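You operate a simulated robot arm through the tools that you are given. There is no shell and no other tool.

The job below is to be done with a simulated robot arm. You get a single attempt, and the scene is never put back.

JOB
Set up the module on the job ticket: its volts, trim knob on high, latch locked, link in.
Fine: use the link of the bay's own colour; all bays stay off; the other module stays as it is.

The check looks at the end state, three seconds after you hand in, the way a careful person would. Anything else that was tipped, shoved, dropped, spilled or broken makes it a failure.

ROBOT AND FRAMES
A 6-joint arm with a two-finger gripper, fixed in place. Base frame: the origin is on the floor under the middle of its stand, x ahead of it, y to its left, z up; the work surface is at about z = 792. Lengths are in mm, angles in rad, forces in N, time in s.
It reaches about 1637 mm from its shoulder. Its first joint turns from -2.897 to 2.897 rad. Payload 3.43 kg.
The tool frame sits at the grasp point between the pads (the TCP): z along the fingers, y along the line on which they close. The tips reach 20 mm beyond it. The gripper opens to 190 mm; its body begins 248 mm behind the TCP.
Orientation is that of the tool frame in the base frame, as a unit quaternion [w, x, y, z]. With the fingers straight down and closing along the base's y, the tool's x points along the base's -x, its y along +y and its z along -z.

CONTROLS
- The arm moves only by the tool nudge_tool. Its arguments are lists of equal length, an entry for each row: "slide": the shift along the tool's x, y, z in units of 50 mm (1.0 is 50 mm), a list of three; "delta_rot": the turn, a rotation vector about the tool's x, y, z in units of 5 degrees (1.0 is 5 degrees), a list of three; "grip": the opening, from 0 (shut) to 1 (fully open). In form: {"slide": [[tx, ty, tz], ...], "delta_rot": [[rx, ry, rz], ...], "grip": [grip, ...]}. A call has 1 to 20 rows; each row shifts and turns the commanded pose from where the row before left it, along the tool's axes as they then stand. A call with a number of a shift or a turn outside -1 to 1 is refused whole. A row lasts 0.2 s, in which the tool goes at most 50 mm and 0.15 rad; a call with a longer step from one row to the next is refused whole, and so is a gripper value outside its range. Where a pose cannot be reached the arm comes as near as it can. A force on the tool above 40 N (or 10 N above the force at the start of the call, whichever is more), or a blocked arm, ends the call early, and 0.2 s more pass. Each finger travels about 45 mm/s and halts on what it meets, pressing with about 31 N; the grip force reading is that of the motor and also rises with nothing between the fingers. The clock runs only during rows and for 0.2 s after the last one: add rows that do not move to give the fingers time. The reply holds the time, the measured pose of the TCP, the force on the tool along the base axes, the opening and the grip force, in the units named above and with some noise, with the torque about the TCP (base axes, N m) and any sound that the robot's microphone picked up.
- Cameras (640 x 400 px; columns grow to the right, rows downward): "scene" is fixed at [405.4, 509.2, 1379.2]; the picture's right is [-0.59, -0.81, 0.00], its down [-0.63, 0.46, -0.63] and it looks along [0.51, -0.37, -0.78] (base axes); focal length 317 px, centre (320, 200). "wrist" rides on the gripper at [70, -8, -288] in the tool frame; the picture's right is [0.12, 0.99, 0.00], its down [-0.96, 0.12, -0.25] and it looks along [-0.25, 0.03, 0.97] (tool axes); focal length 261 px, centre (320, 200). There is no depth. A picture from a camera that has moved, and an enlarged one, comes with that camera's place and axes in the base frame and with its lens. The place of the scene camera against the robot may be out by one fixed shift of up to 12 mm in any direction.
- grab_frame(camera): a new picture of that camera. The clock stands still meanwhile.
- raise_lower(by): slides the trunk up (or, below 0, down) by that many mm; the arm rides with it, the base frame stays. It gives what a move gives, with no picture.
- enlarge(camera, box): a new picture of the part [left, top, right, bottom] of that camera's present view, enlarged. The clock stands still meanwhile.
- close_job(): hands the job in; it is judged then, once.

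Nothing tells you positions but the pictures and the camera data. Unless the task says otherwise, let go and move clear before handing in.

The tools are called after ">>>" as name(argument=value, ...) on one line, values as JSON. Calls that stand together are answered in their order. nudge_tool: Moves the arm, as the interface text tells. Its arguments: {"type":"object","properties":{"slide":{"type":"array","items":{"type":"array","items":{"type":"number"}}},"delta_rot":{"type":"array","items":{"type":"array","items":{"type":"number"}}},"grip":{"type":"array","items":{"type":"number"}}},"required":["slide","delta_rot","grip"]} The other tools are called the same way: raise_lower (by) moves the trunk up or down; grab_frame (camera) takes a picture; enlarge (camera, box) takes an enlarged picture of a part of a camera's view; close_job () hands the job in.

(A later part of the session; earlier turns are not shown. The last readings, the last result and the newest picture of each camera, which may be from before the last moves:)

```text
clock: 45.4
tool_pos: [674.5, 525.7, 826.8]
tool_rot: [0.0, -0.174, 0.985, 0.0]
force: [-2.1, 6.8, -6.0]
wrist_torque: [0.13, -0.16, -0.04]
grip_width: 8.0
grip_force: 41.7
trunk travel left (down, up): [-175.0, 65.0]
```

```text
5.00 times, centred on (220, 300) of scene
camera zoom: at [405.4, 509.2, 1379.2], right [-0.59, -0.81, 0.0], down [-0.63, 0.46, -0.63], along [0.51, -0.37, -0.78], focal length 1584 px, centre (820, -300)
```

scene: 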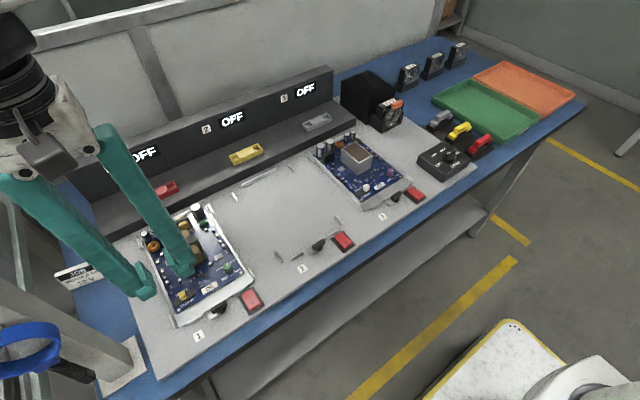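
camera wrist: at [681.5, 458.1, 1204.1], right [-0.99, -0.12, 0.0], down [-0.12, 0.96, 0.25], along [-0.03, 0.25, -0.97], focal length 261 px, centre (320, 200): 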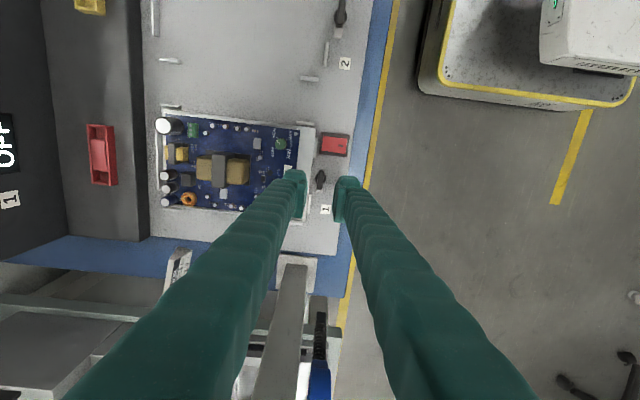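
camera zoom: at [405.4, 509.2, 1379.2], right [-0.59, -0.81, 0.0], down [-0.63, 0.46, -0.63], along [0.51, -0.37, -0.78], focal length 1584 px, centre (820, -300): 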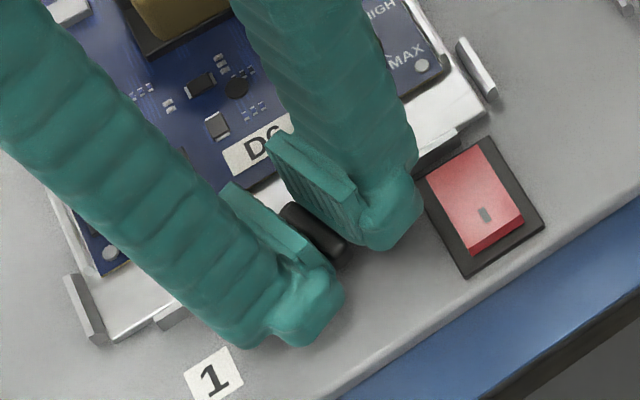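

Close to the rocker but above and beside it. Finishing the last 20° and watching forces.

>>> nudge_tool(slide=[[0, 0, 0], [0, 0, 0], [0, 0, 0], [0, 0, 0], [0, 0, 0]], delta_rot=[[0, 0, 1], [0, 0, 1], [0, 0, 1], [0, 0, 1], [0, 0, 0]], grip=[0.02, 0.02, 0.02, 0.02, 0.02])

>>> enlarge(camera="wrist", box=[270, 160, 370, 222])

>>> enlarge(camera="scene", box=[170, 260, 270, 340])

```text
clock: 46.6
tool_pos: [673.7, 525.8, 828.3]
tool_rot: [0.0, 0.0, 1.0, 0.0]
force: [-2.8, 0.5, -1.7]
wrist_torque: [-0.01, 0.2, 0.04]
grip_width: 7.8
grip_force: 41.7
trunk travel left (down, up): [-175.0, 65.0]
```

```text
6.40 times, centred on (320, 191) of wrist
camera zoom: at [603.4, 516.7, 1115.3], right [-0.12, 0.99, 0.0], down [0.96, 0.12, 0.25], along [0.25, 0.03, -0.97], focal length 1668 px, centre (320, 258)
```

zoom: 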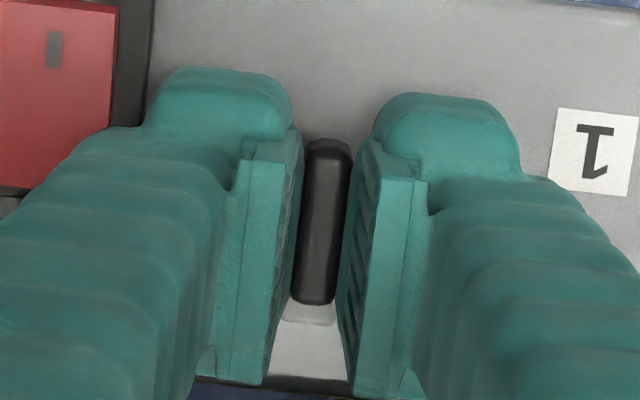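

```text
5.00 times, centred on (220, 300) of scene
camera zoom: at [405.4, 509.2, 1379.2], right [-0.59, -0.81, 0.0], down [-0.63, 0.46, -0.63], along [0.51, -0.37, -0.78], focal length 1584 px, centre (820, -300)
```

zoom: 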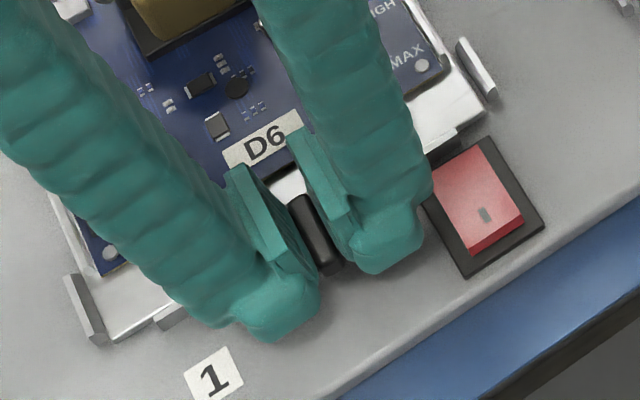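

The latch tongue now points over the flange. I'll open only slightly (rocker nearby), and rise straight up.

>>> nudge_tool(slide=[[0, 0, 0], [0, 0, 0], [0, 0, -0.2], [0, 0, -0.4], [0, 0, -0.7], [0, 0, -0.8], [0, 0, 0], [0, 0, 0]], delta_rot=[[0, 0, 0], [0, 0, 0], [0, 0, 0], [0, 0, 0], [0, 0, 0], [0, 0, 0], [0, 0, 0], [0, 0, 0]], grip=[0.08, 0.08, 0.08, 0.08, 0.08, 0.08, 0.08, 0.08])

>>> enlarge(camera="wrist", box=[270, 140, 370, 202])

>>> enlarge(camera="scene", box=[140, 230, 280, 340])

```text
clock: 48.4
tool_pos: [674.6, 525.0, 934.3]
tool_rot: [-0.001, -0.001, 1.0, 0.0]
force: [0.3, 0.2, -0.5]
wrist_torque: [-0.02, 0.02, 0.01]
grip_width: 15.3
grip_force: 0.1
trunk travel left (down, up): [-175.0, 65.0]
```

```text
6.40 times, centred on (320, 171) of wrist
camera zoom: at [604.0, 516.5, 1222.4], right [-0.12, 0.99, 0.0], down [0.96, 0.12, 0.25], along [0.25, 0.03, -0.97], focal length 1668 px, centre (320, 386)
```

zoom: 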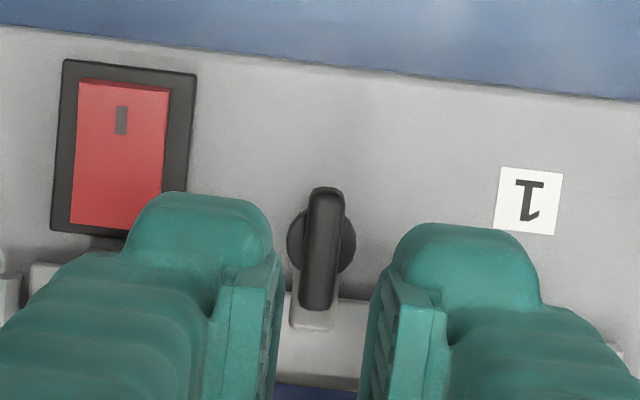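

```text
3.64 times, centred on (210, 285) of scene
camera zoom: at [405.4, 509.2, 1379.2], right [-0.59, -0.81, 0.0], down [-0.63, 0.46, -0.63], along [0.51, -0.37, -0.78], focal length 1152 px, centre (720, -109)
```

zoom: 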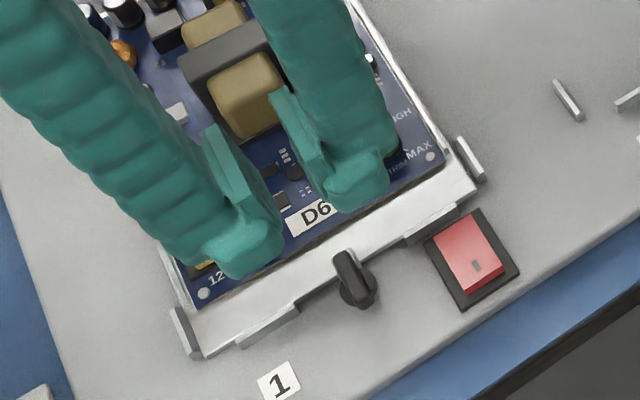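

Latch is locked over the flange. Now I head for the red link on the stand near (670, −204), rising first and traveling along −y.

>>> nudge_tool(slide=[[0, 0, -1], [0, 0, -0.5], [0, -0.98, 0], [0, -0.98, 0], [0, -0.98, 0], [0, -0.98, 0], [0, -0.98, 0], [0, -0.98, 0], [0, -0.98, 0], [0, -0.98, 0], [0, -0.98, 0], [0, -0.98, 0], [0, -0.98, 0], [0, -0.98, 0], [0, -0.98, 0], [0, -0.98, 0], [0, 0, 0], [0, 0, 0]], delta_rot=[[0, 0, 0], [0, 0, 0], [0, 0, 0], [0, 0, 0], [0, 0, 0], [0, 0, 0], [0, 0, 0], [0, 0, 0], [0, 0, 0], [0, 0, 0], [0, 0, 0], [0, 0, 0], [0, 0, 0], [0, 0, 0], [0, 0, 0], [0, 0, 0], [0, 0, 0], [0, 0, 0]], grip=[0.3, 0.3, 0.3, 0.3, 0.3, 0.3, 0.3, 0.3, 0.3, 0.3, 0.3, 0.3, 0.3, 0.3, 0.3, 0.3, 0.3, 0.3])

>>> grab_frame(camera="wrist")

>>> enlarge(camera="scene", box=[120, 160, 280, 340])

>>> grab_frame(camera="scene")

```text
clock: 52.2
tool_pos: [673.3, -162.7, 1006.5]
tool_rot: [0.0, -0.001, 1.0, 0.0]
force: [0.3, -0.2, -1.7]
wrist_torque: [-0.03, 0.0, 0.0]
grip_width: 56.8
grip_force: 0.1
trunk travel left (down, up): [-175.0, 65.0]
```

```text
taken
camera wrist: at [603.8, -171.4, 1294.9], right [-0.12, 0.99, 0.0], down [0.96, 0.12, 0.25], along [0.25, 0.03, -0.97], focal length 261 px, centre (320, 200)
```

wrist: 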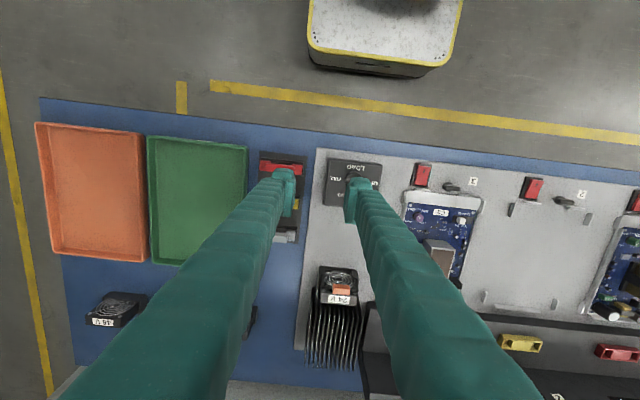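

```text
2.22 times, centred on (200, 250) of scene
camera zoom: at [405.4, 509.2, 1379.2], right [-0.59, -0.81, 0.0], down [-0.63, 0.46, -0.63], along [0.51, -0.37, -0.78], focal length 704 px, centre (587, 89)
```

zoom: 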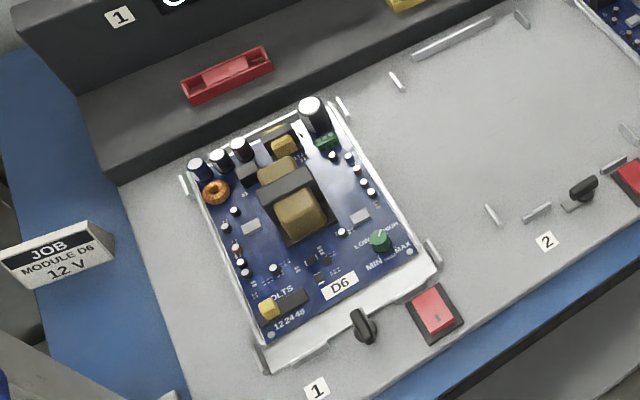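

```text
taken
```

scene: 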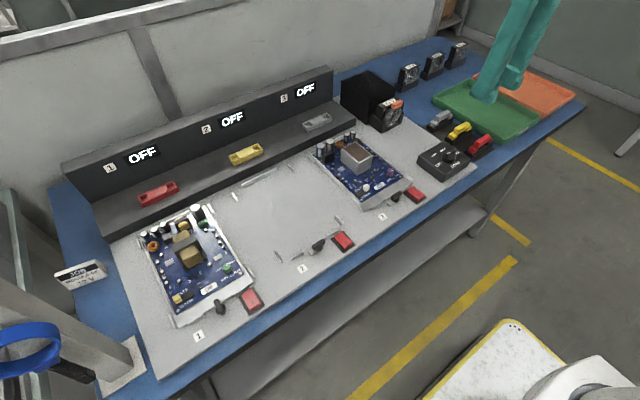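

Clear views now. I'll zoom on the finished module settings for verification, plus the red link and the red socket.

>>> enlarge(camera="scene", box=[160, 255, 250, 320])

>>> enlarge(camera="wrist", box=[250, 140, 330, 250])

>>> enlarge(camera="scene", box=[455, 120, 505, 165])

>>> enlarge(camera="scene", box=[130, 170, 190, 215])

```text
6.15 times, centred on (205, 288) of scene
camera zoom: at [405.4, 509.2, 1379.2], right [-0.59, -0.81, 0.0], down [-0.63, 0.46, -0.63], along [0.51, -0.37, -0.78], focal length 1949 px, centre (1028, -338)
```

zoom: 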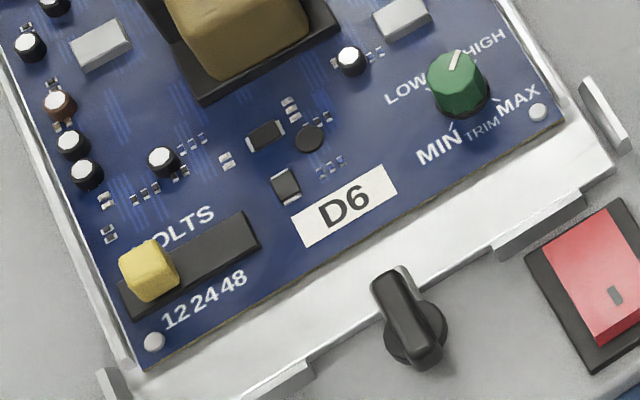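

```text
3.64 times, centred on (290, 195) of wrist
camera zoom: at [603.8, -171.4, 1294.9], right [-0.12, 0.99, 0.0], down [0.96, 0.12, 0.25], along [0.25, 0.03, -0.97], focal length 948 px, centre (429, 218)
```

zoom: 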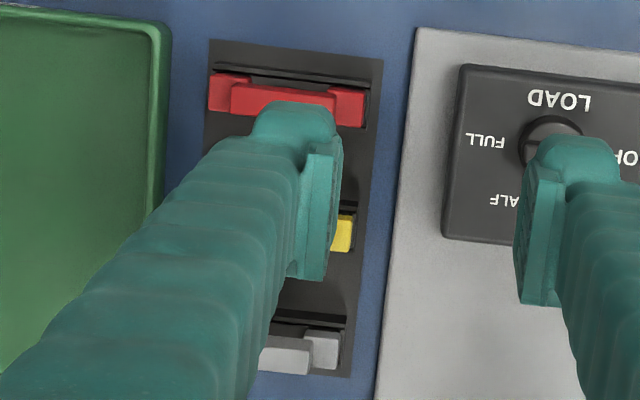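

```text
8.89 times, centred on (480, 142) of scene
camera zoom: at [405.4, 509.2, 1379.2], right [-0.59, -0.81, 0.0], down [-0.63, 0.46, -0.63], along [0.51, -0.37, -0.78], focal length 2815 px, centre (-1102, 711)
```

zoom: 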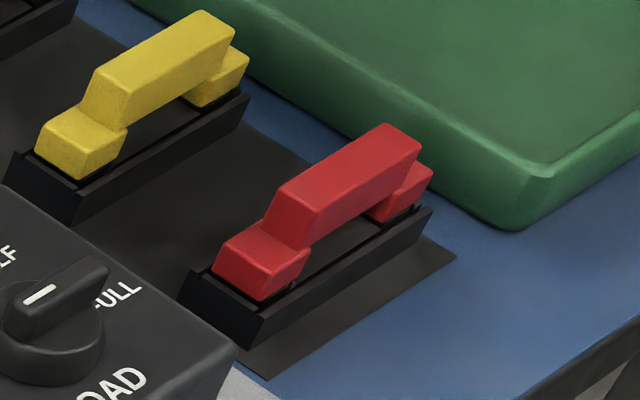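

```text
8.89 times, centred on (160, 192) of scene
camera zoom: at [405.4, 509.2, 1379.2], right [-0.59, -0.81, 0.0], down [-0.63, 0.46, -0.63], along [0.51, -0.37, -0.78], focal length 2815 px, centre (1742, 267)
```

zoom: 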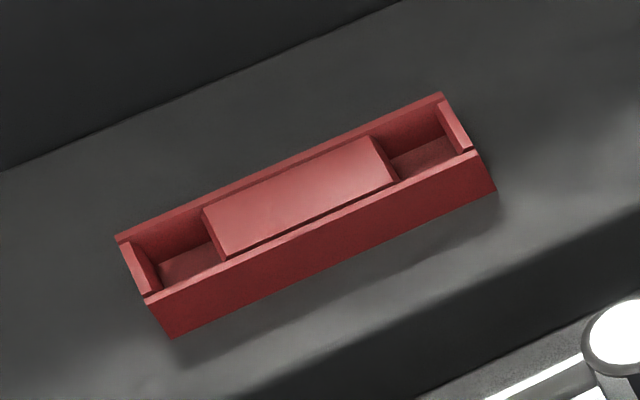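

All three module settings read correctly: slider over 12, trim at HIGH, latch tongue over the flange. The red link is near (671, −234), the red socket centre near (987.5, 526.3) with its rim at z≈835. I'll move above the link and rotate −90° so the pads close across it.

>>> nudge_tool(slide=[[0.02, -0.71, 0], [0.02, -0.71, 0], [0, 0, 0], [0, 0, 0], [0, 0, 0], [0, 0, 0], [0, 0, 0], [0, 0, 0], [0, 0, 0], [0, 0, 0], [0, 0, 0], [0, 0, 0], [0, 0, 0], [0, 0, 0], [0, 0, 0], [0, 0, 0], [0, 0, 0], [0, 0, 0], [0, 0, 0], [0, 0, 0]], delta_rot=[[0, 0, 0], [0, 0, 0], [0, 0, -1], [0, 0, -1], [0, 0, -1], [0, 0, -1], [0, 0, -1], [0, 0, -1], [0, 0, -1], [0, 0, -1], [0, 0, -1], [0, 0, -1], [0, 0, -1], [0, 0, -1], [0, 0, -1], [0, 0, -1], [0, 0, -1], [0, 0, -1], [0, 0, -1], [0, 0, -1]], grip=[0.25, 0.25, 0.25, 0.25, 0.25, 0.25, 0.25, 0.25, 0.25, 0.25, 0.25, 0.25, 0.25, 0.25, 0.25, 0.25, 0.25, 0.25, 0.25, 0.25])

>>> nudge_tool(slide=[[0, 0, 0], [0, 0, 0]], delta_rot=[[0, 0, 0], [0, 0, 0]], grip=[0.25, 0.25])

>>> grab_frame(camera="wrist")

>>> enlarge(camera="wrist", box=[270, 140, 370, 202])

```text
clock: 56.4
tool_pos: [672.8, -231.5, 1009.5]
tool_rot: [0.0, 0.708, -0.707, 0.0]
force: [0.5, -0.1, -0.8]
wrist_torque: [0.01, 0.0, 0.01]
grip_width: 47.4
grip_force: 0.0
trunk travel left (down, up): [-175.0, 65.0]
```

```text
clock: 57.0
tool_pos: [672.0, -231.0, 1008.3]
tool_rot: [0.0, 0.708, -0.706, 0.0]
force: [0.3, 0.3, 0.0]
wrist_torque: [0.0, 0.0, -0.01]
grip_width: 47.5
grip_force: 0.0
trunk travel left (down, up): [-175.0, 65.0]
```

```text
taken
camera wrist: at [680.6, -302.1, 1295.9], right [-0.99, -0.12, 0.0], down [-0.12, 0.96, 0.25], along [-0.03, 0.25, -0.97], focal length 261 px, centre (320, 200)
```

wrist: 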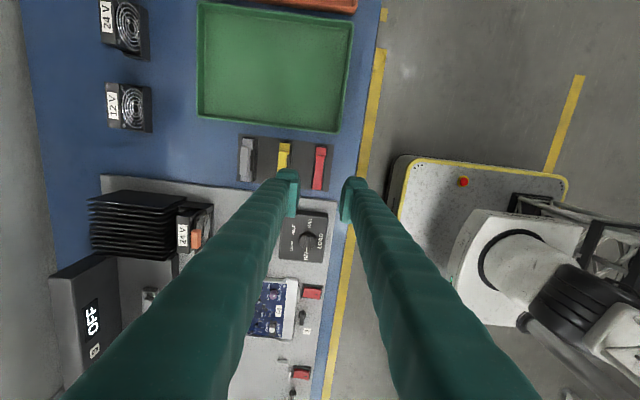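

```text
6.40 times, centred on (320, 171) of wrist
camera zoom: at [680.6, -302.1, 1295.9], right [-0.99, -0.12, 0.0], down [-0.12, 0.96, 0.25], along [-0.03, 0.25, -0.97], focal length 1668 px, centre (320, 386)
```

zoom: 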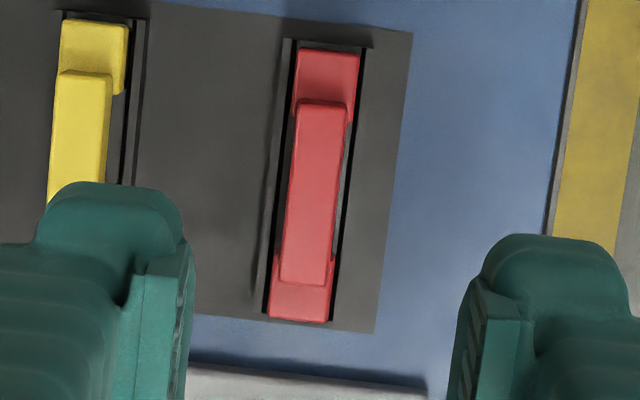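

The red link lies along y beneath, slightly off-centre. I'll shift to centre on it and descend partway for a second look.

>>> nudge_tool(slide=[[0.146, -0.059, 0], [0, 0, 0.7], [0, 0, 0.7], [0, 0, 0.7], [0, 0, 0], [0, 0, 0], [0, 0, 0]], delta_rot=[[0, 0, 0], [0, 0, 0], [0, 0, 0], [0, 0, 0], [0, 0, 0], [0, 0, 0], [0, 0, 0]], grip=[0.2, 0.2, 0.2, 0.2, 0.2, 0.2, 0.2])

>>> enlarge(camera="wrist", box=[270, 140, 370, 202])

>>> enlarge(camera="scene", box=[420, 80, 540, 170])

```text
clock: 58.6
tool_pos: [675.1, -239.2, 901.0]
tool_rot: [0.0, -0.707, 0.707, 0.001]
force: [0.4, -0.3, 0.1]
wrist_torque: [0.01, -0.01, 0.01]
grip_width: 38.2
grip_force: 0.0
trunk travel left (down, up): [-175.0, 65.0]
```

```text
6.40 times, centred on (320, 171) of wrist
camera zoom: at [683.1, -310.0, 1189.5], right [-0.99, -0.12, 0.0], down [-0.12, 0.96, 0.25], along [-0.03, 0.25, -0.97], focal length 1668 px, centre (320, 386)
```

zoom: 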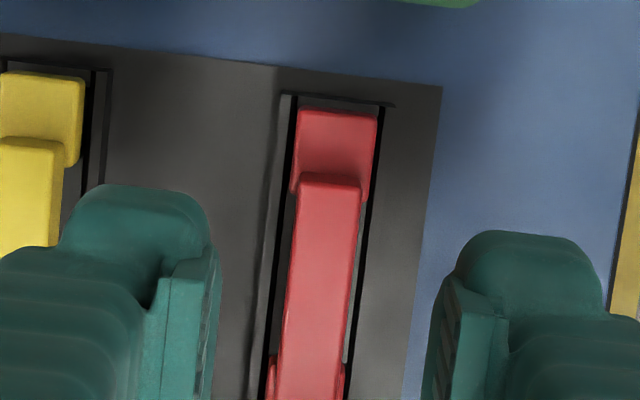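

```text
4.44 times, centred on (480, 125) of scene
camera zoom: at [405.4, 509.2, 1379.2], right [-0.59, -0.81, 0.0], down [-0.63, 0.46, -0.63], along [0.51, -0.37, -0.78], focal length 1408 px, centre (-391, 533)
```

zoom: 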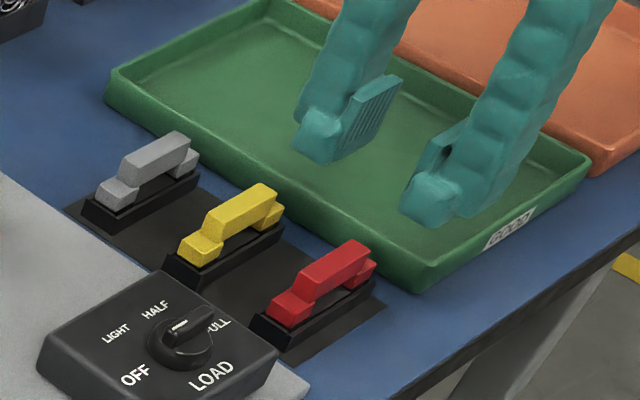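

Scene-camera geometry puts the link's bridge top at z≈826 (width ~11 mm). I'll look at the whole link from here to refine centring.

>>> enlarge(camera="wrist", box=[265, 140, 375, 225])

```text
4.71 times, centred on (320, 182) of wrist
camera zoom: at [683.1, -310.0, 1189.5], right [-0.99, -0.12, 0.0], down [-0.12, 0.96, 0.25], along [-0.03, 0.25, -0.97], focal length 1227 px, centre (320, 282)
```

zoom: 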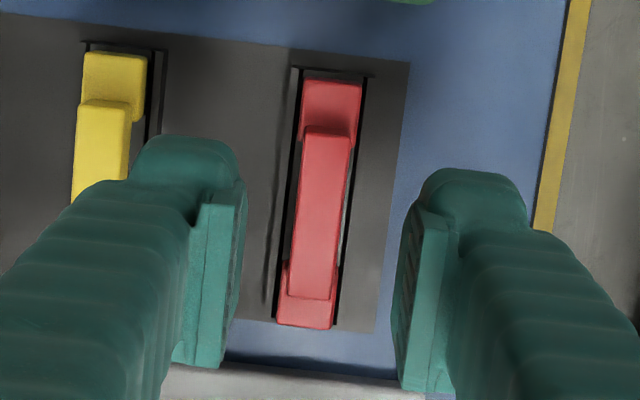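

The link is centred to within ~2 mm. Correcting and descending to just above grip height.

>>> nudge_tool(slide=[[-0.035, -0.01, 0.3], [0, 0, 0.4], [0, 0, 0.4], [0, 0, 0.1], [0, 0, 0], [0, 0, 0], [0, 0, 0]], delta_rot=[[0, 0, 0], [0, 0, 0], [0, 0, 0], [0, 0, 0], [0, 0, 0], [0, 0, 0], [0, 0, 0]], grip=[0.16, 0.16, 0.16, 0.16, 0.16, 0.16, 0.16])

>>> enlarge(camera="wrist", box=[265, 150, 375, 235])

>>> enlarge(camera="scene", box=[420, 80, 540, 170])

```text
clock: 60.2
tool_pos: [678.0, -236.8, 844.6]
tool_rot: [0.0, -0.707, 0.707, 0.0]
force: [-0.1, 0.7, 0.2]
wrist_torque: [0.01, 0.0, -0.02]
grip_width: 30.5
grip_force: 0.1
trunk travel left (down, up): [-175.0, 65.0]
```

```text
4.71 times, centred on (320, 192) of wrist
camera zoom: at [685.3, -307.2, 1131.1], right [-0.99, -0.12, 0.0], down [-0.12, 0.96, 0.25], along [-0.03, 0.25, -0.97], focal length 1227 px, centre (320, 235)
```

zoom: 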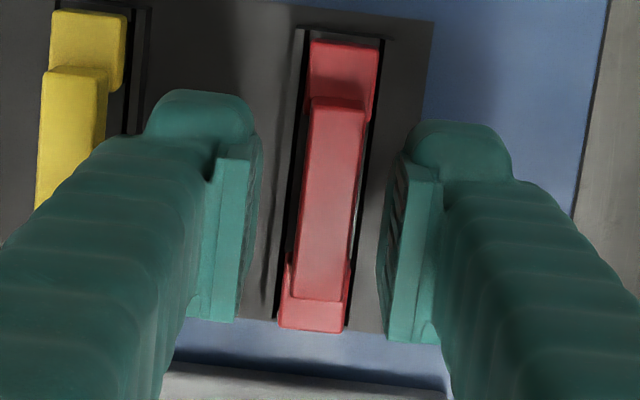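

```text
4.44 times, centred on (480, 125) of scene
camera zoom: at [405.4, 509.2, 1379.2], right [-0.59, -0.81, 0.0], down [-0.63, 0.46, -0.63], along [0.51, -0.37, -0.78], focal length 1408 px, centre (-391, 533)
```

zoom: 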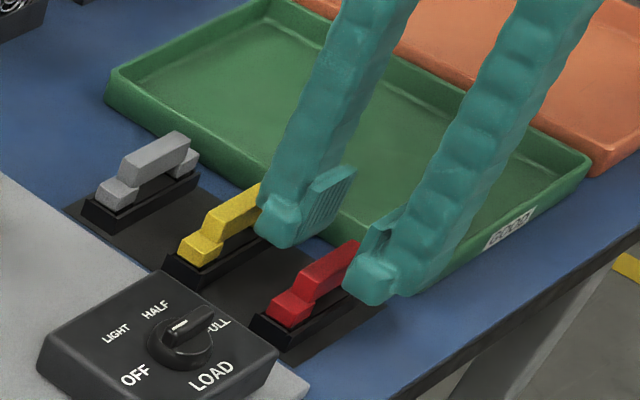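

About 2 mm off in x; I'll correct and descend the final 10 mm.

>>> nudge_tool(slide=[[0.018, 0.038, 0], [0, 0, 0.1], [0, 0, 0.1], [0, 0, 0], [0, 0, 0], [0, 0, 0]], delta_rot=[[0, 0, 0], [0, 0, 0], [0, 0, 0], [0, 0, 0], [0, 0, 0], [0, 0, 0]], grip=[0.16, 0.16, 0.16, 0.16, 0.16, 0.16])

>>> enlarge(camera="wrist", box=[265, 150, 375, 235])

>>> enlarge(camera="scene", box=[440, 90, 520, 170])

```text
clock: 61.6
tool_pos: [673.1, -239.4, 834.2]
tool_rot: [0.0, -0.707, 0.708, 0.0]
force: [0.6, 0.3, 0.2]
wrist_torque: [-0.02, 0.0, 0.02]
grip_width: 30.6
grip_force: 0.1
trunk travel left (down, up): [-175.0, 65.0]
```

```text
4.71 times, centred on (320, 192) of wrist
camera zoom: at [682.0, -309.7, 1121.2], right [-0.99, -0.12, 0.0], down [-0.12, 0.96, 0.25], along [-0.03, 0.25, -0.97], focal length 1227 px, centre (320, 235)
```

zoom: 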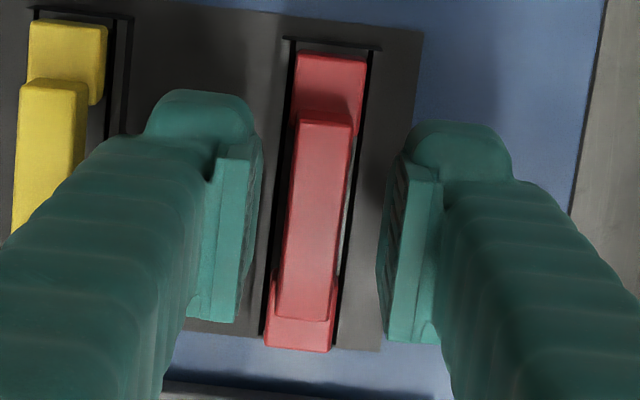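

```text
5.00 times, centred on (480, 130) of scene
camera zoom: at [405.4, 509.2, 1379.2], right [-0.59, -0.81, 0.0], down [-0.63, 0.46, -0.63], along [0.51, -0.37, -0.78], focal length 1584 px, centre (-480, 550)
```

zoom: 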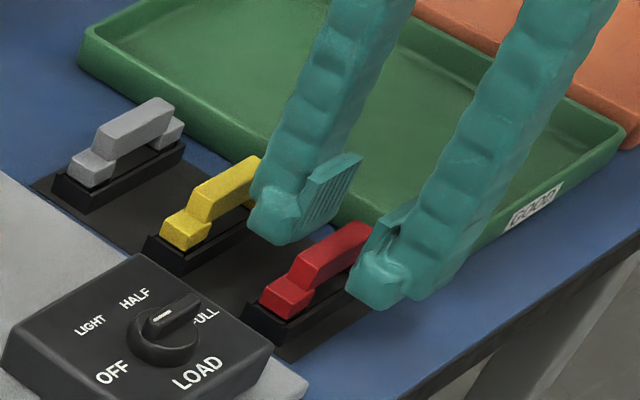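

Small overshoot; I'll nudge back ~1.5 mm and close on the link.

>>> nudge_tool(slide=[[-0.018, -0.03, 0], [0, 0, 0], [0, 0, 0]], delta_rot=[[0, 0, 0], [0, 0, 0], [0, 0, 0]], grip=[0.16, 0.16, 0.16])

>>> enlarge(camera="wrist", box=[265, 150, 375, 235])

```text
clock: 62.4
tool_pos: [675.5, -238.0, 835.1]
tool_rot: [-0.001, -0.707, 0.707, 0.0]
force: [0.1, 0.4, 0.6]
wrist_torque: [0.02, 0.02, -0.03]
grip_width: 30.7
grip_force: 0.1
trunk travel left (down, up): [-175.0, 65.0]
```

```text
4.71 times, centred on (320, 192) of wrist
camera zoom: at [683.4, -308.8, 1121.3], right [-0.99, -0.12, 0.0], down [-0.12, 0.96, 0.25], along [-0.03, 0.25, -0.97], focal length 1227 px, centre (320, 235)
```

zoom: 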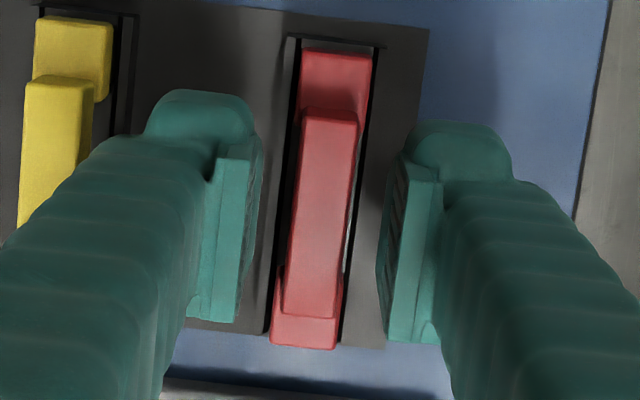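

Well centred now. Closing on the link.

>>> nudge_tool(slide=[[0, 0, 0], [0, 0, 0], [0, 0, 0], [0, 0, 0]], delta_rot=[[0, 0, 0], [0, 0, 0], [0, 0, 0], [0, 0, 0]], grip=[0.02, 0.02, 0.02, 0.02])

>>> enlarge(camera="wrist", box=[265, 150, 375, 235])

>>> enlarge(camera="scene", box=[440, 90, 520, 170])

```text
clock: 63.1
tool_pos: [675.1, -238.4, 841.4]
tool_rot: [-0.001, 0.708, -0.706, 0.004]
force: [-7.9, 4.1, 45.3]
wrist_torque: [0.13, 0.25, 0.0]
grip_width: 5.8
grip_force: 25.9
trunk travel left (down, up): [-175.0, 65.0]
stopped in row 3: the force on the tool passed its limit at 45 N (the readings are from after the stop); the commanded pose is now the measured one
```

```text
4.71 times, centred on (320, 192) of wrist
camera zoom: at [681.9, -308.1, 1128.0], right [-0.99, -0.12, -0.01], down [-0.12, 0.96, 0.24], along [-0.02, 0.24, -0.97], focal length 1227 px, centre (320, 235)
```

zoom: 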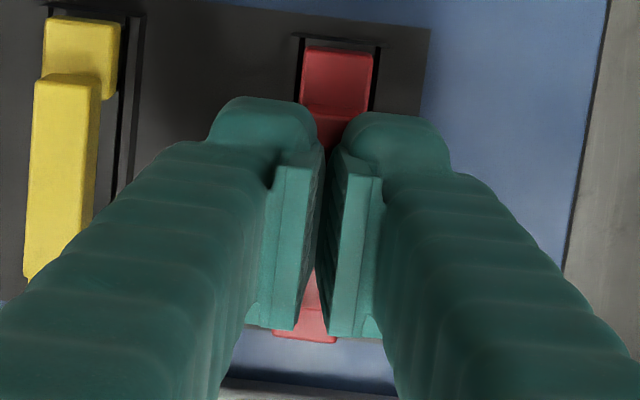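

```text
5.00 times, centred on (480, 130) of scene
camera zoom: at [405.4, 509.2, 1379.2], right [-0.59, -0.81, 0.0], down [-0.63, 0.46, -0.63], along [0.51, -0.37, -0.78], focal length 1584 px, centre (-480, 550)
```

zoom: 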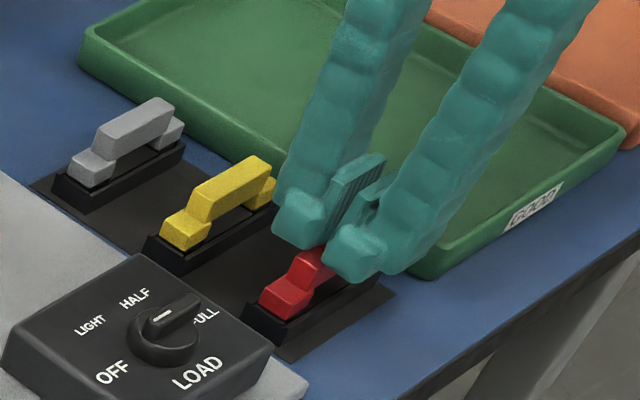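

The pads rode up over the bridge's upper edge (it is lower than I estimated). Opening again and rising slightly to check that the link is undisturbed.

>>> nudge_tool(slide=[[0, 0, 0], [0, 0, 0], [0, 0, 0], [0, 0, 0]], delta_rot=[[0, 0, 0], [0, 0, 0], [0, 0, 0], [0, 0, 0]], grip=[0.16, 0.16, 0.16, 0.16])

>>> enlarge(camera="wrist", box=[265, 150, 375, 235])

>>> enlarge(camera="scene", box=[440, 90, 520, 170])

```text
clock: 63.7
tool_pos: [676.7, -239.1, 839.5]
tool_rot: [-0.002, 0.708, -0.707, 0.004]
force: [-1.8, 3.1, 30.4]
wrist_torque: [0.13, 0.62, -0.12]
grip_width: 30.3
grip_force: 0.1
trunk travel left (down, up): [-175.0, 65.0]
stopped in row 3: the force on the tool passed its limit at 57 N (the readings are from after the stop); the commanded pose is now the measured one
```

```text
4.71 times, centred on (320, 192) of wrist
camera zoom: at [682.9, -308.2, 1127.0], right [-0.99, -0.12, -0.01], down [-0.12, 0.96, 0.24], along [-0.02, 0.24, -0.97], focal length 1227 px, centre (320, 235)
```

zoom: 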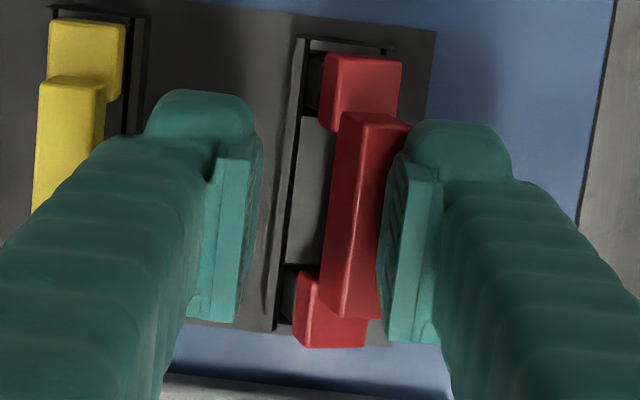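

```text
5.00 times, centred on (480, 130) of scene
camera zoom: at [405.4, 509.2, 1379.2], right [-0.59, -0.81, 0.0], down [-0.63, 0.46, -0.63], along [0.51, -0.37, -0.78], focal length 1584 px, centre (-480, 550)
```

zoom: 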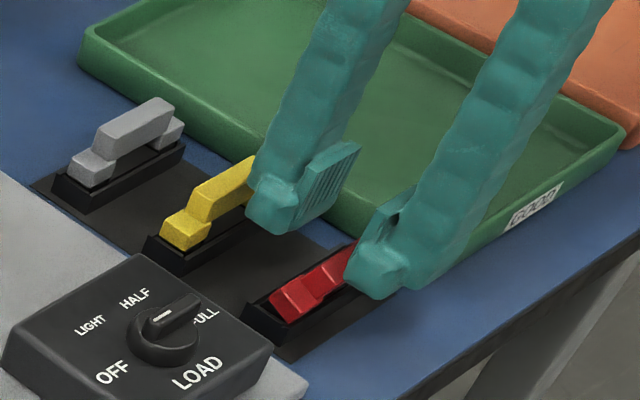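

The link was dragged and has rolled against the trough's edge under the −x finger. I'll rise straight up gently to free it and look at how it rests.

>>> nudge_tool(slide=[[0, 0, -0.1], [0, 0, -0.1], [0, 0, -0.2], [0, 0, 0]], delta_rot=[[0, 0, 0], [0, 0, 0], [0, 0, 0], [0, 0, 0]], grip=[0.16, 0.16, 0.16, 0.16])

>>> enlarge(camera="wrist", box=[265, 150, 375, 235])

>>> enlarge(camera="scene", box=[440, 90, 520, 170])

```text
clock: 64.7
tool_pos: [677.5, -239.4, 858.0]
tool_rot: [0.002, -0.706, 0.708, -0.003]
force: [-0.4, 0.1, 0.0]
wrist_torque: [0.0, -0.01, 0.0]
grip_width: 30.4
grip_force: 0.0
trunk travel left (down, up): [-175.0, 65.0]
```

```text
4.71 times, centred on (320, 192) of wrist
camera zoom: at [684.2, -309.0, 1145.4], right [-0.99, -0.12, -0.01], down [-0.12, 0.96, 0.24], along [-0.02, 0.24, -0.97], focal length 1227 px, centre (320, 235)
```

zoom: 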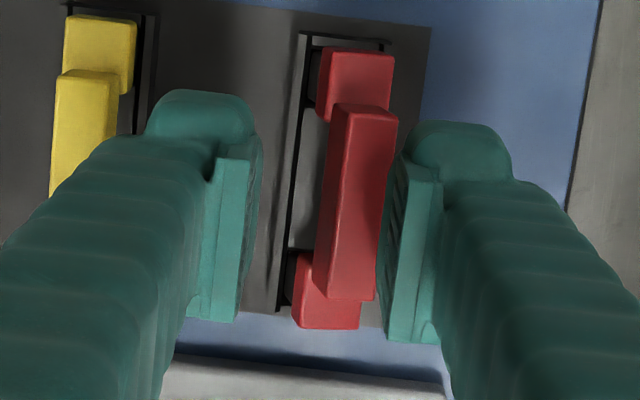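

```text
5.00 times, centred on (480, 130) of scene
camera zoom: at [405.4, 509.2, 1379.2], right [-0.59, -0.81, 0.0], down [-0.63, 0.46, -0.63], along [0.51, -0.37, -0.78], focal length 1584 px, centre (-480, 550)
```

zoom: 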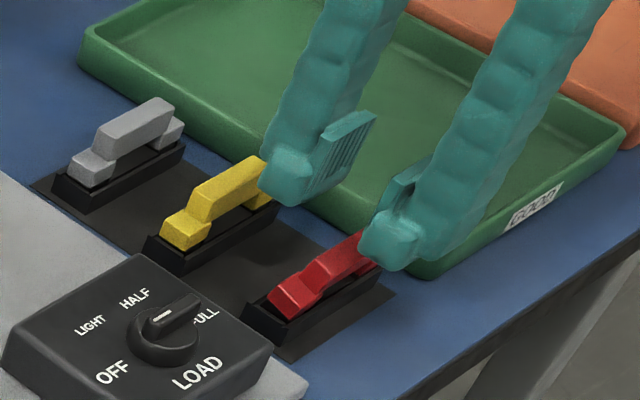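

The link is resting rolled over in its trough. I'll zoom in to understand its shape and pose.

>>> enlarge(camera="scene", box=[465, 130, 505, 160])

>>> enlarge(camera="wrist", box=[300, 155, 350, 225])

>>> enlarge(camera="scene", box=[420, 100, 460, 135])

```text
13.33 times, centred on (485, 145) of scene
camera zoom: at [405.4, 509.2, 1379.2], right [-0.59, -0.81, 0.0], down [-0.63, 0.46, -0.63], along [0.51, -0.37, -0.78], focal length 4223 px, centre (-1880, 933)
```

zoom: 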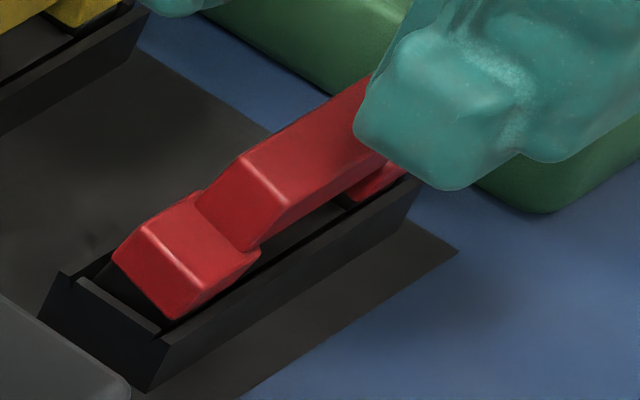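

```text
5.71 times, centred on (325, 190) of wrist
camera zoom: at [684.2, -309.0, 1145.4], right [-0.99, -0.12, -0.01], down [-0.12, 0.96, 0.24], along [-0.02, 0.24, -0.97], focal length 1489 px, centre (291, 257)
```

zoom: 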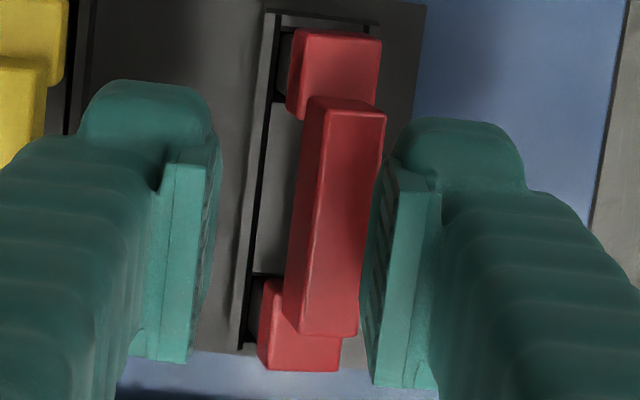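

```text
11.43 times, centred on (440, 118) of scene
camera zoom: at [405.4, 509.2, 1379.2], right [-0.59, -0.81, 0.0], down [-0.63, 0.46, -0.63], along [0.51, -0.37, -0.78], focal length 3619 px, centre (-1051, 1143)
```

zoom: 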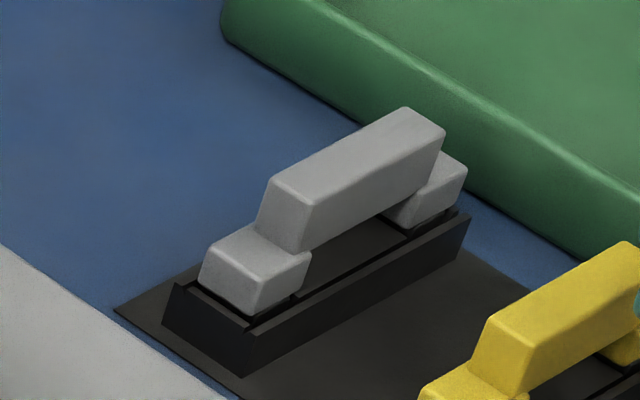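

Triangulating from two earlier views puts the bridge top at z≈818, which explains the slip. Plan: re-level the tool, open to ~44 mm centred on the trough (x≈674.5), go lower (tips ≈806) and close slowly so the pads roll the link upright.

>>> nudge_tool(slide=[[-0.04, 0.066, 0], [0, 0, 0], [0, 0, 0], [0, 0, 0]], delta_rot=[[-0.08, 0, 0], [0, 0, 0], [0, 0, 0], [0, 0, 0]], grip=[0.235, 0.235, 0.235, 0.235])

>>> enlarge(camera="wrist", box=[265, 150, 375, 235])

>>> enlarge(camera="scene", box=[440, 90, 520, 170])

```text
clock: 65.7
tool_pos: [674.8, -238.3, 857.3]
tool_rot: [0.001, 0.708, -0.706, -0.001]
force: [-0.7, -0.5, -0.9]
wrist_torque: [0.02, -0.02, 0.01]
grip_width: 44.7
grip_force: 0.1
trunk travel left (down, up): [-175.0, 65.0]
```

```text
4.71 times, centred on (320, 192) of wrist
camera zoom: at [682.9, -307.0, 1145.0], right [-0.99, -0.12, 0.0], down [-0.12, 0.96, 0.25], along [-0.03, 0.24, -0.97], focal length 1227 px, centre (320, 235)
```

zoom: 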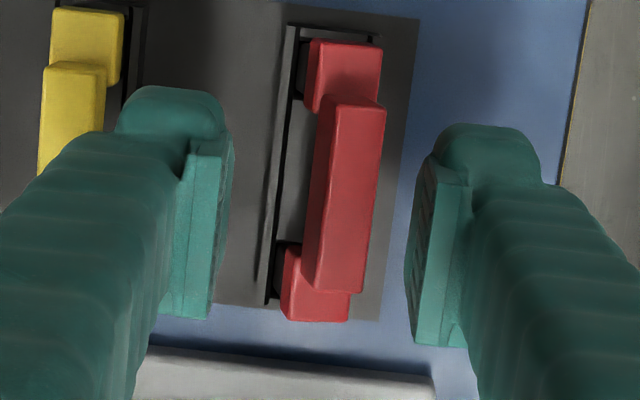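

```text
5.00 times, centred on (480, 130) of scene
camera zoom: at [405.4, 509.2, 1379.2], right [-0.59, -0.81, 0.0], down [-0.63, 0.46, -0.63], along [0.51, -0.37, -0.78], focal length 1584 px, centre (-480, 550)
```

zoom: 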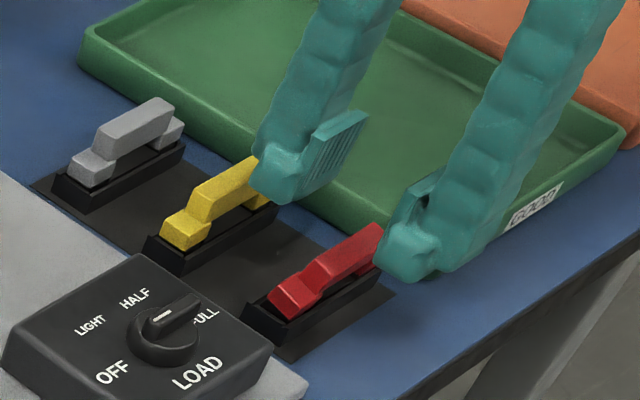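

The +x toe would come close to the yellow link, so I'll narrow to 38 mm and shift 3 mm toward −x before descending around the link.

>>> nudge_tool(slide=[[0, 0.055, 0], [0, 0, 0], [0, 0, 0.3], [0, 0, 0], [0, 0, 0]], delta_rot=[[0, 0, 0], [0, 0, 0], [0, 0, 0], [0, 0, 0], [0, 0, 0]], grip=[0.2, 0.2, 0.2, 0.2, 0.2])

>>> enlarge(camera="wrist", box=[265, 150, 375, 235])

>>> enlarge(camera="scene", box=[440, 90, 520, 170])

```text
clock: 66.9
tool_pos: [671.9, -237.0, 843.0]
tool_rot: [0.001, 0.708, -0.707, 0.001]
force: [-0.5, 0.6, -0.2]
wrist_torque: [-0.02, -0.01, 0.03]
grip_width: 37.8
grip_force: 0.0
trunk travel left (down, up): [-175.0, 65.0]
```

```text
4.71 times, centred on (320, 192) of wrist
camera zoom: at [680.4, -306.6, 1129.8], right [-0.99, -0.12, 0.0], down [-0.12, 0.96, 0.25], along [-0.03, 0.24, -0.97], focal length 1227 px, centre (320, 235)
```

zoom: 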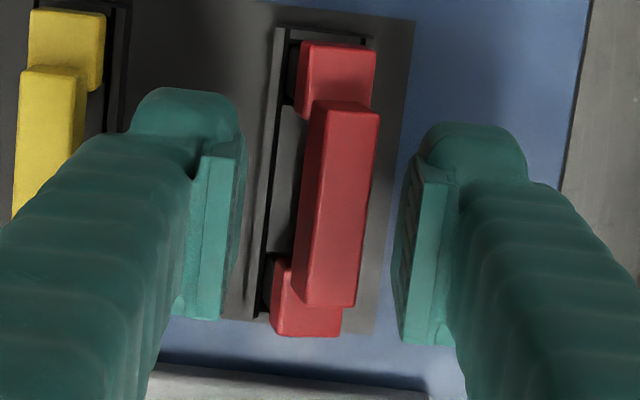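

```text
5.00 times, centred on (480, 130) of scene
camera zoom: at [405.4, 509.2, 1379.2], right [-0.59, -0.81, 0.0], down [-0.63, 0.46, -0.63], along [0.51, -0.37, -0.78], focal length 1584 px, centre (-480, 550)
```

zoom: 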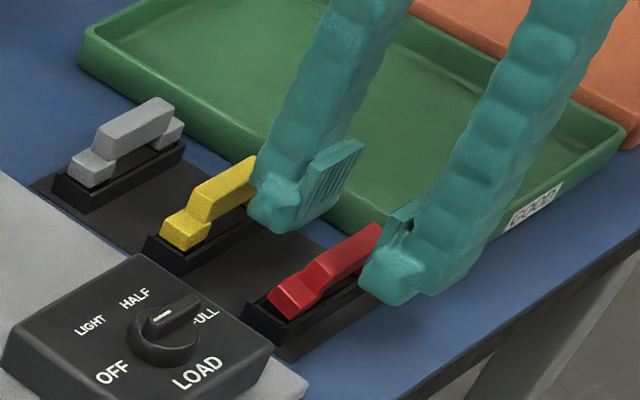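

Clear on both sides. Descending 15 mm more.

>>> nudge_tool(slide=[[0, 0, 0.15], [0, 0, 0.15], [0, 0, 0], [0, 0, 0]], delta_rot=[[0, 0, 0], [0, 0, 0], [0, 0, 0], [0, 0, 0]], grip=[0.2, 0.2, 0.2, 0.2])

>>> enlarge(camera="wrist", box=[265, 150, 375, 235])

>>> enlarge(camera="scene", box=[440, 90, 520, 170])

```text
clock: 67.9
tool_pos: [671.6, -235.5, 827.3]
tool_rot: [0.001, 0.708, -0.707, 0.0]
force: [-0.7, -0.7, 0.3]
wrist_torque: [-0.02, 0.02, 0.0]
grip_width: 38.0
grip_force: 0.1
trunk travel left (down, up): [-175.0, 65.0]
```

```text
4.71 times, centred on (320, 192) of wrist
camera zoom: at [679.5, -305.5, 1114.7], right [-0.99, -0.12, 0.0], down [-0.12, 0.96, 0.25], along [-0.03, 0.24, -0.97], focal length 1227 px, centre (320, 235)
```

zoom: 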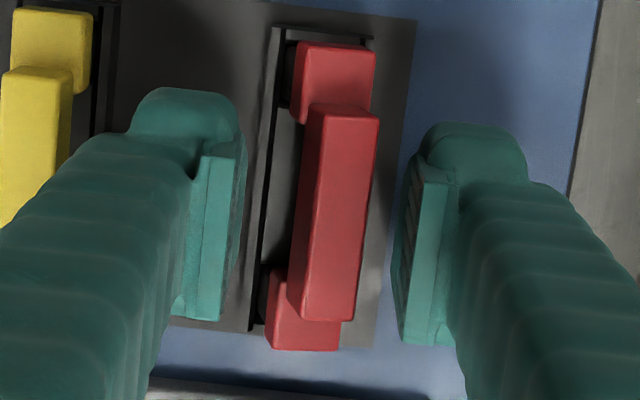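

```text
5.00 times, centred on (480, 130) of scene
camera zoom: at [405.4, 509.2, 1379.2], right [-0.59, -0.81, 0.0], down [-0.63, 0.46, -0.63], along [0.51, -0.37, -0.78], focal length 1584 px, centre (-480, 550)
```

zoom: 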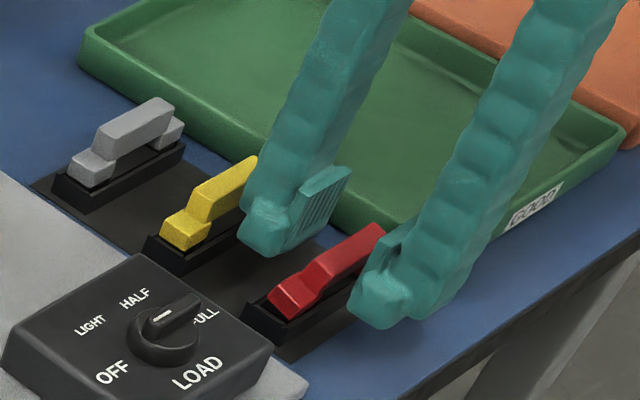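

Tips are now well below the bridge top. I'll close in stages so the −x pad pushes the link back upright.

>>> nudge_tool(slide=[[0, 0, 0], [0, 0, 0], [0, -0.03, 0], [0, -0.03, 0], [0, 0, 0]], delta_rot=[[0, 0, 0], [0, 0, 0], [0, 0, 0], [0, 0, 0], [0, 0, 0]], grip=[0.14, 0.13, 0.13, 0.13, 0.13])

>>> enlarge(camera="wrist", box=[265, 150, 375, 235])

>>> enlarge(camera="scene", box=[440, 90, 520, 170])

```text
clock: 69.1
tool_pos: [672.1, -236.9, 826.4]
tool_rot: [0.001, 0.707, -0.707, 0.0]
force: [-0.9, 0.5, -0.1]
wrist_torque: [-0.01, -0.02, 0.0]
grip_width: 25.2
grip_force: 0.3
trunk travel left (down, up): [-175.0, 65.0]
```

```text
4.71 times, centred on (320, 192) of wrist
camera zoom: at [681.8, -306.3, 1115.4], right [-0.99, -0.12, 0.0], down [-0.12, 0.96, 0.25], along [-0.03, 0.24, -0.97], focal length 1227 px, centre (320, 235)
```

zoom: 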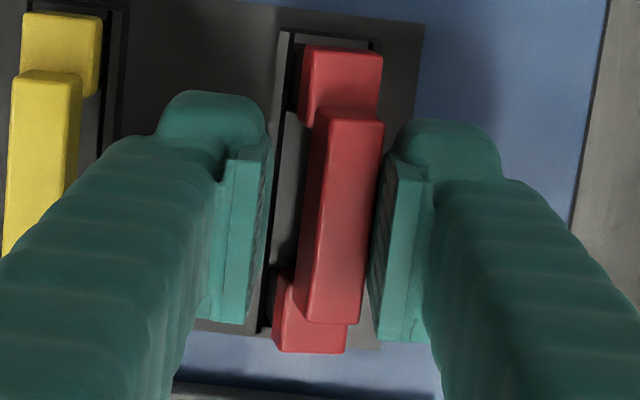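

```text
5.00 times, centred on (480, 130) of scene
camera zoom: at [405.4, 509.2, 1379.2], right [-0.59, -0.81, 0.0], down [-0.63, 0.46, -0.63], along [0.51, -0.37, -0.78], focal length 1584 px, centre (-480, 550)
```

zoom: 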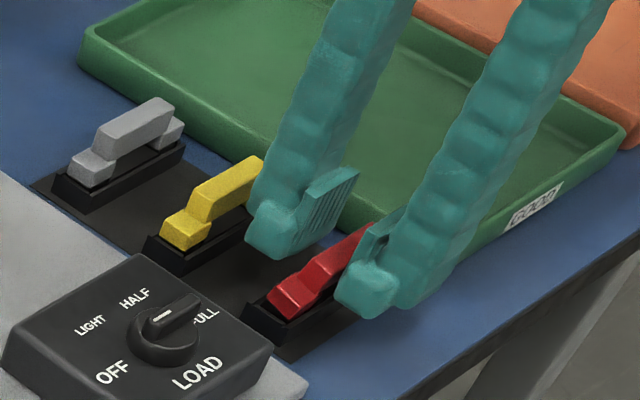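

The −x pad is about to touch the bridge. I'll push gently toward +x to right the link.

>>> nudge_tool(slide=[[0, -0.04, 0], [0, -0.04, 0], [0, -0.03, 0], [0, 0, 0], [0, 0, 0]], delta_rot=[[0, 0, 0], [0, 0, 0], [0, 0, 0], [0, 0, 0], [0, 0, 0]], grip=[0.13, 0.13, 0.13, 0.13, 0.13])

>>> enlarge(camera="wrist", box=[265, 150, 375, 235])

>>> enlarge(camera="scene", box=[440, 90, 520, 170])

```text
clock: 70.3
tool_pos: [678.9, -237.8, 828.3]
tool_rot: [0.001, 0.708, -0.706, 0.001]
force: [-0.9, 0.5, 0.9]
wrist_torque: [0.0, 0.0, 0.03]
grip_width: 24.9
grip_force: 0.2
trunk travel left (down, up): [-175.0, 65.0]
```

```text
4.71 times, centred on (320, 192) of wrist
camera zoom: at [687.8, -307.7, 1115.3], right [-0.99, -0.12, 0.0], down [-0.12, 0.96, 0.25], along [-0.03, 0.24, -0.97], focal length 1227 px, centre (320, 235)
```

zoom: 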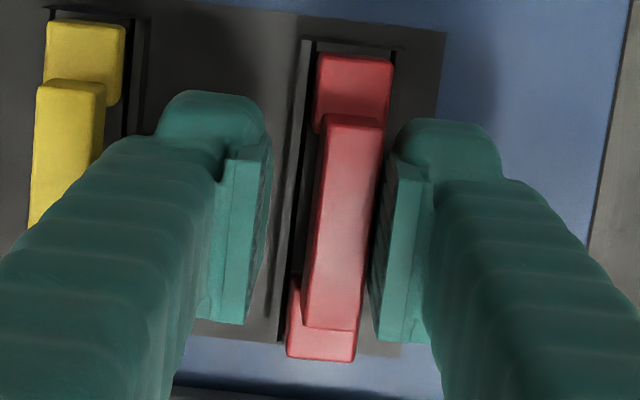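

```text
5.00 times, centred on (480, 130) of scene
camera zoom: at [405.4, 509.2, 1379.2], right [-0.59, -0.81, 0.0], down [-0.63, 0.46, -0.63], along [0.51, -0.37, -0.78], focal length 1584 px, centre (-480, 550)
```

zoom: 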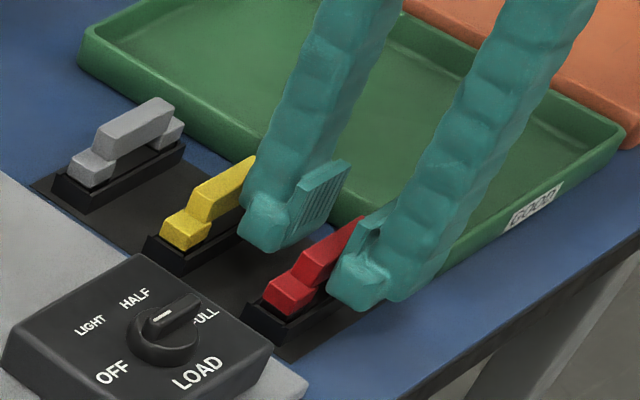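

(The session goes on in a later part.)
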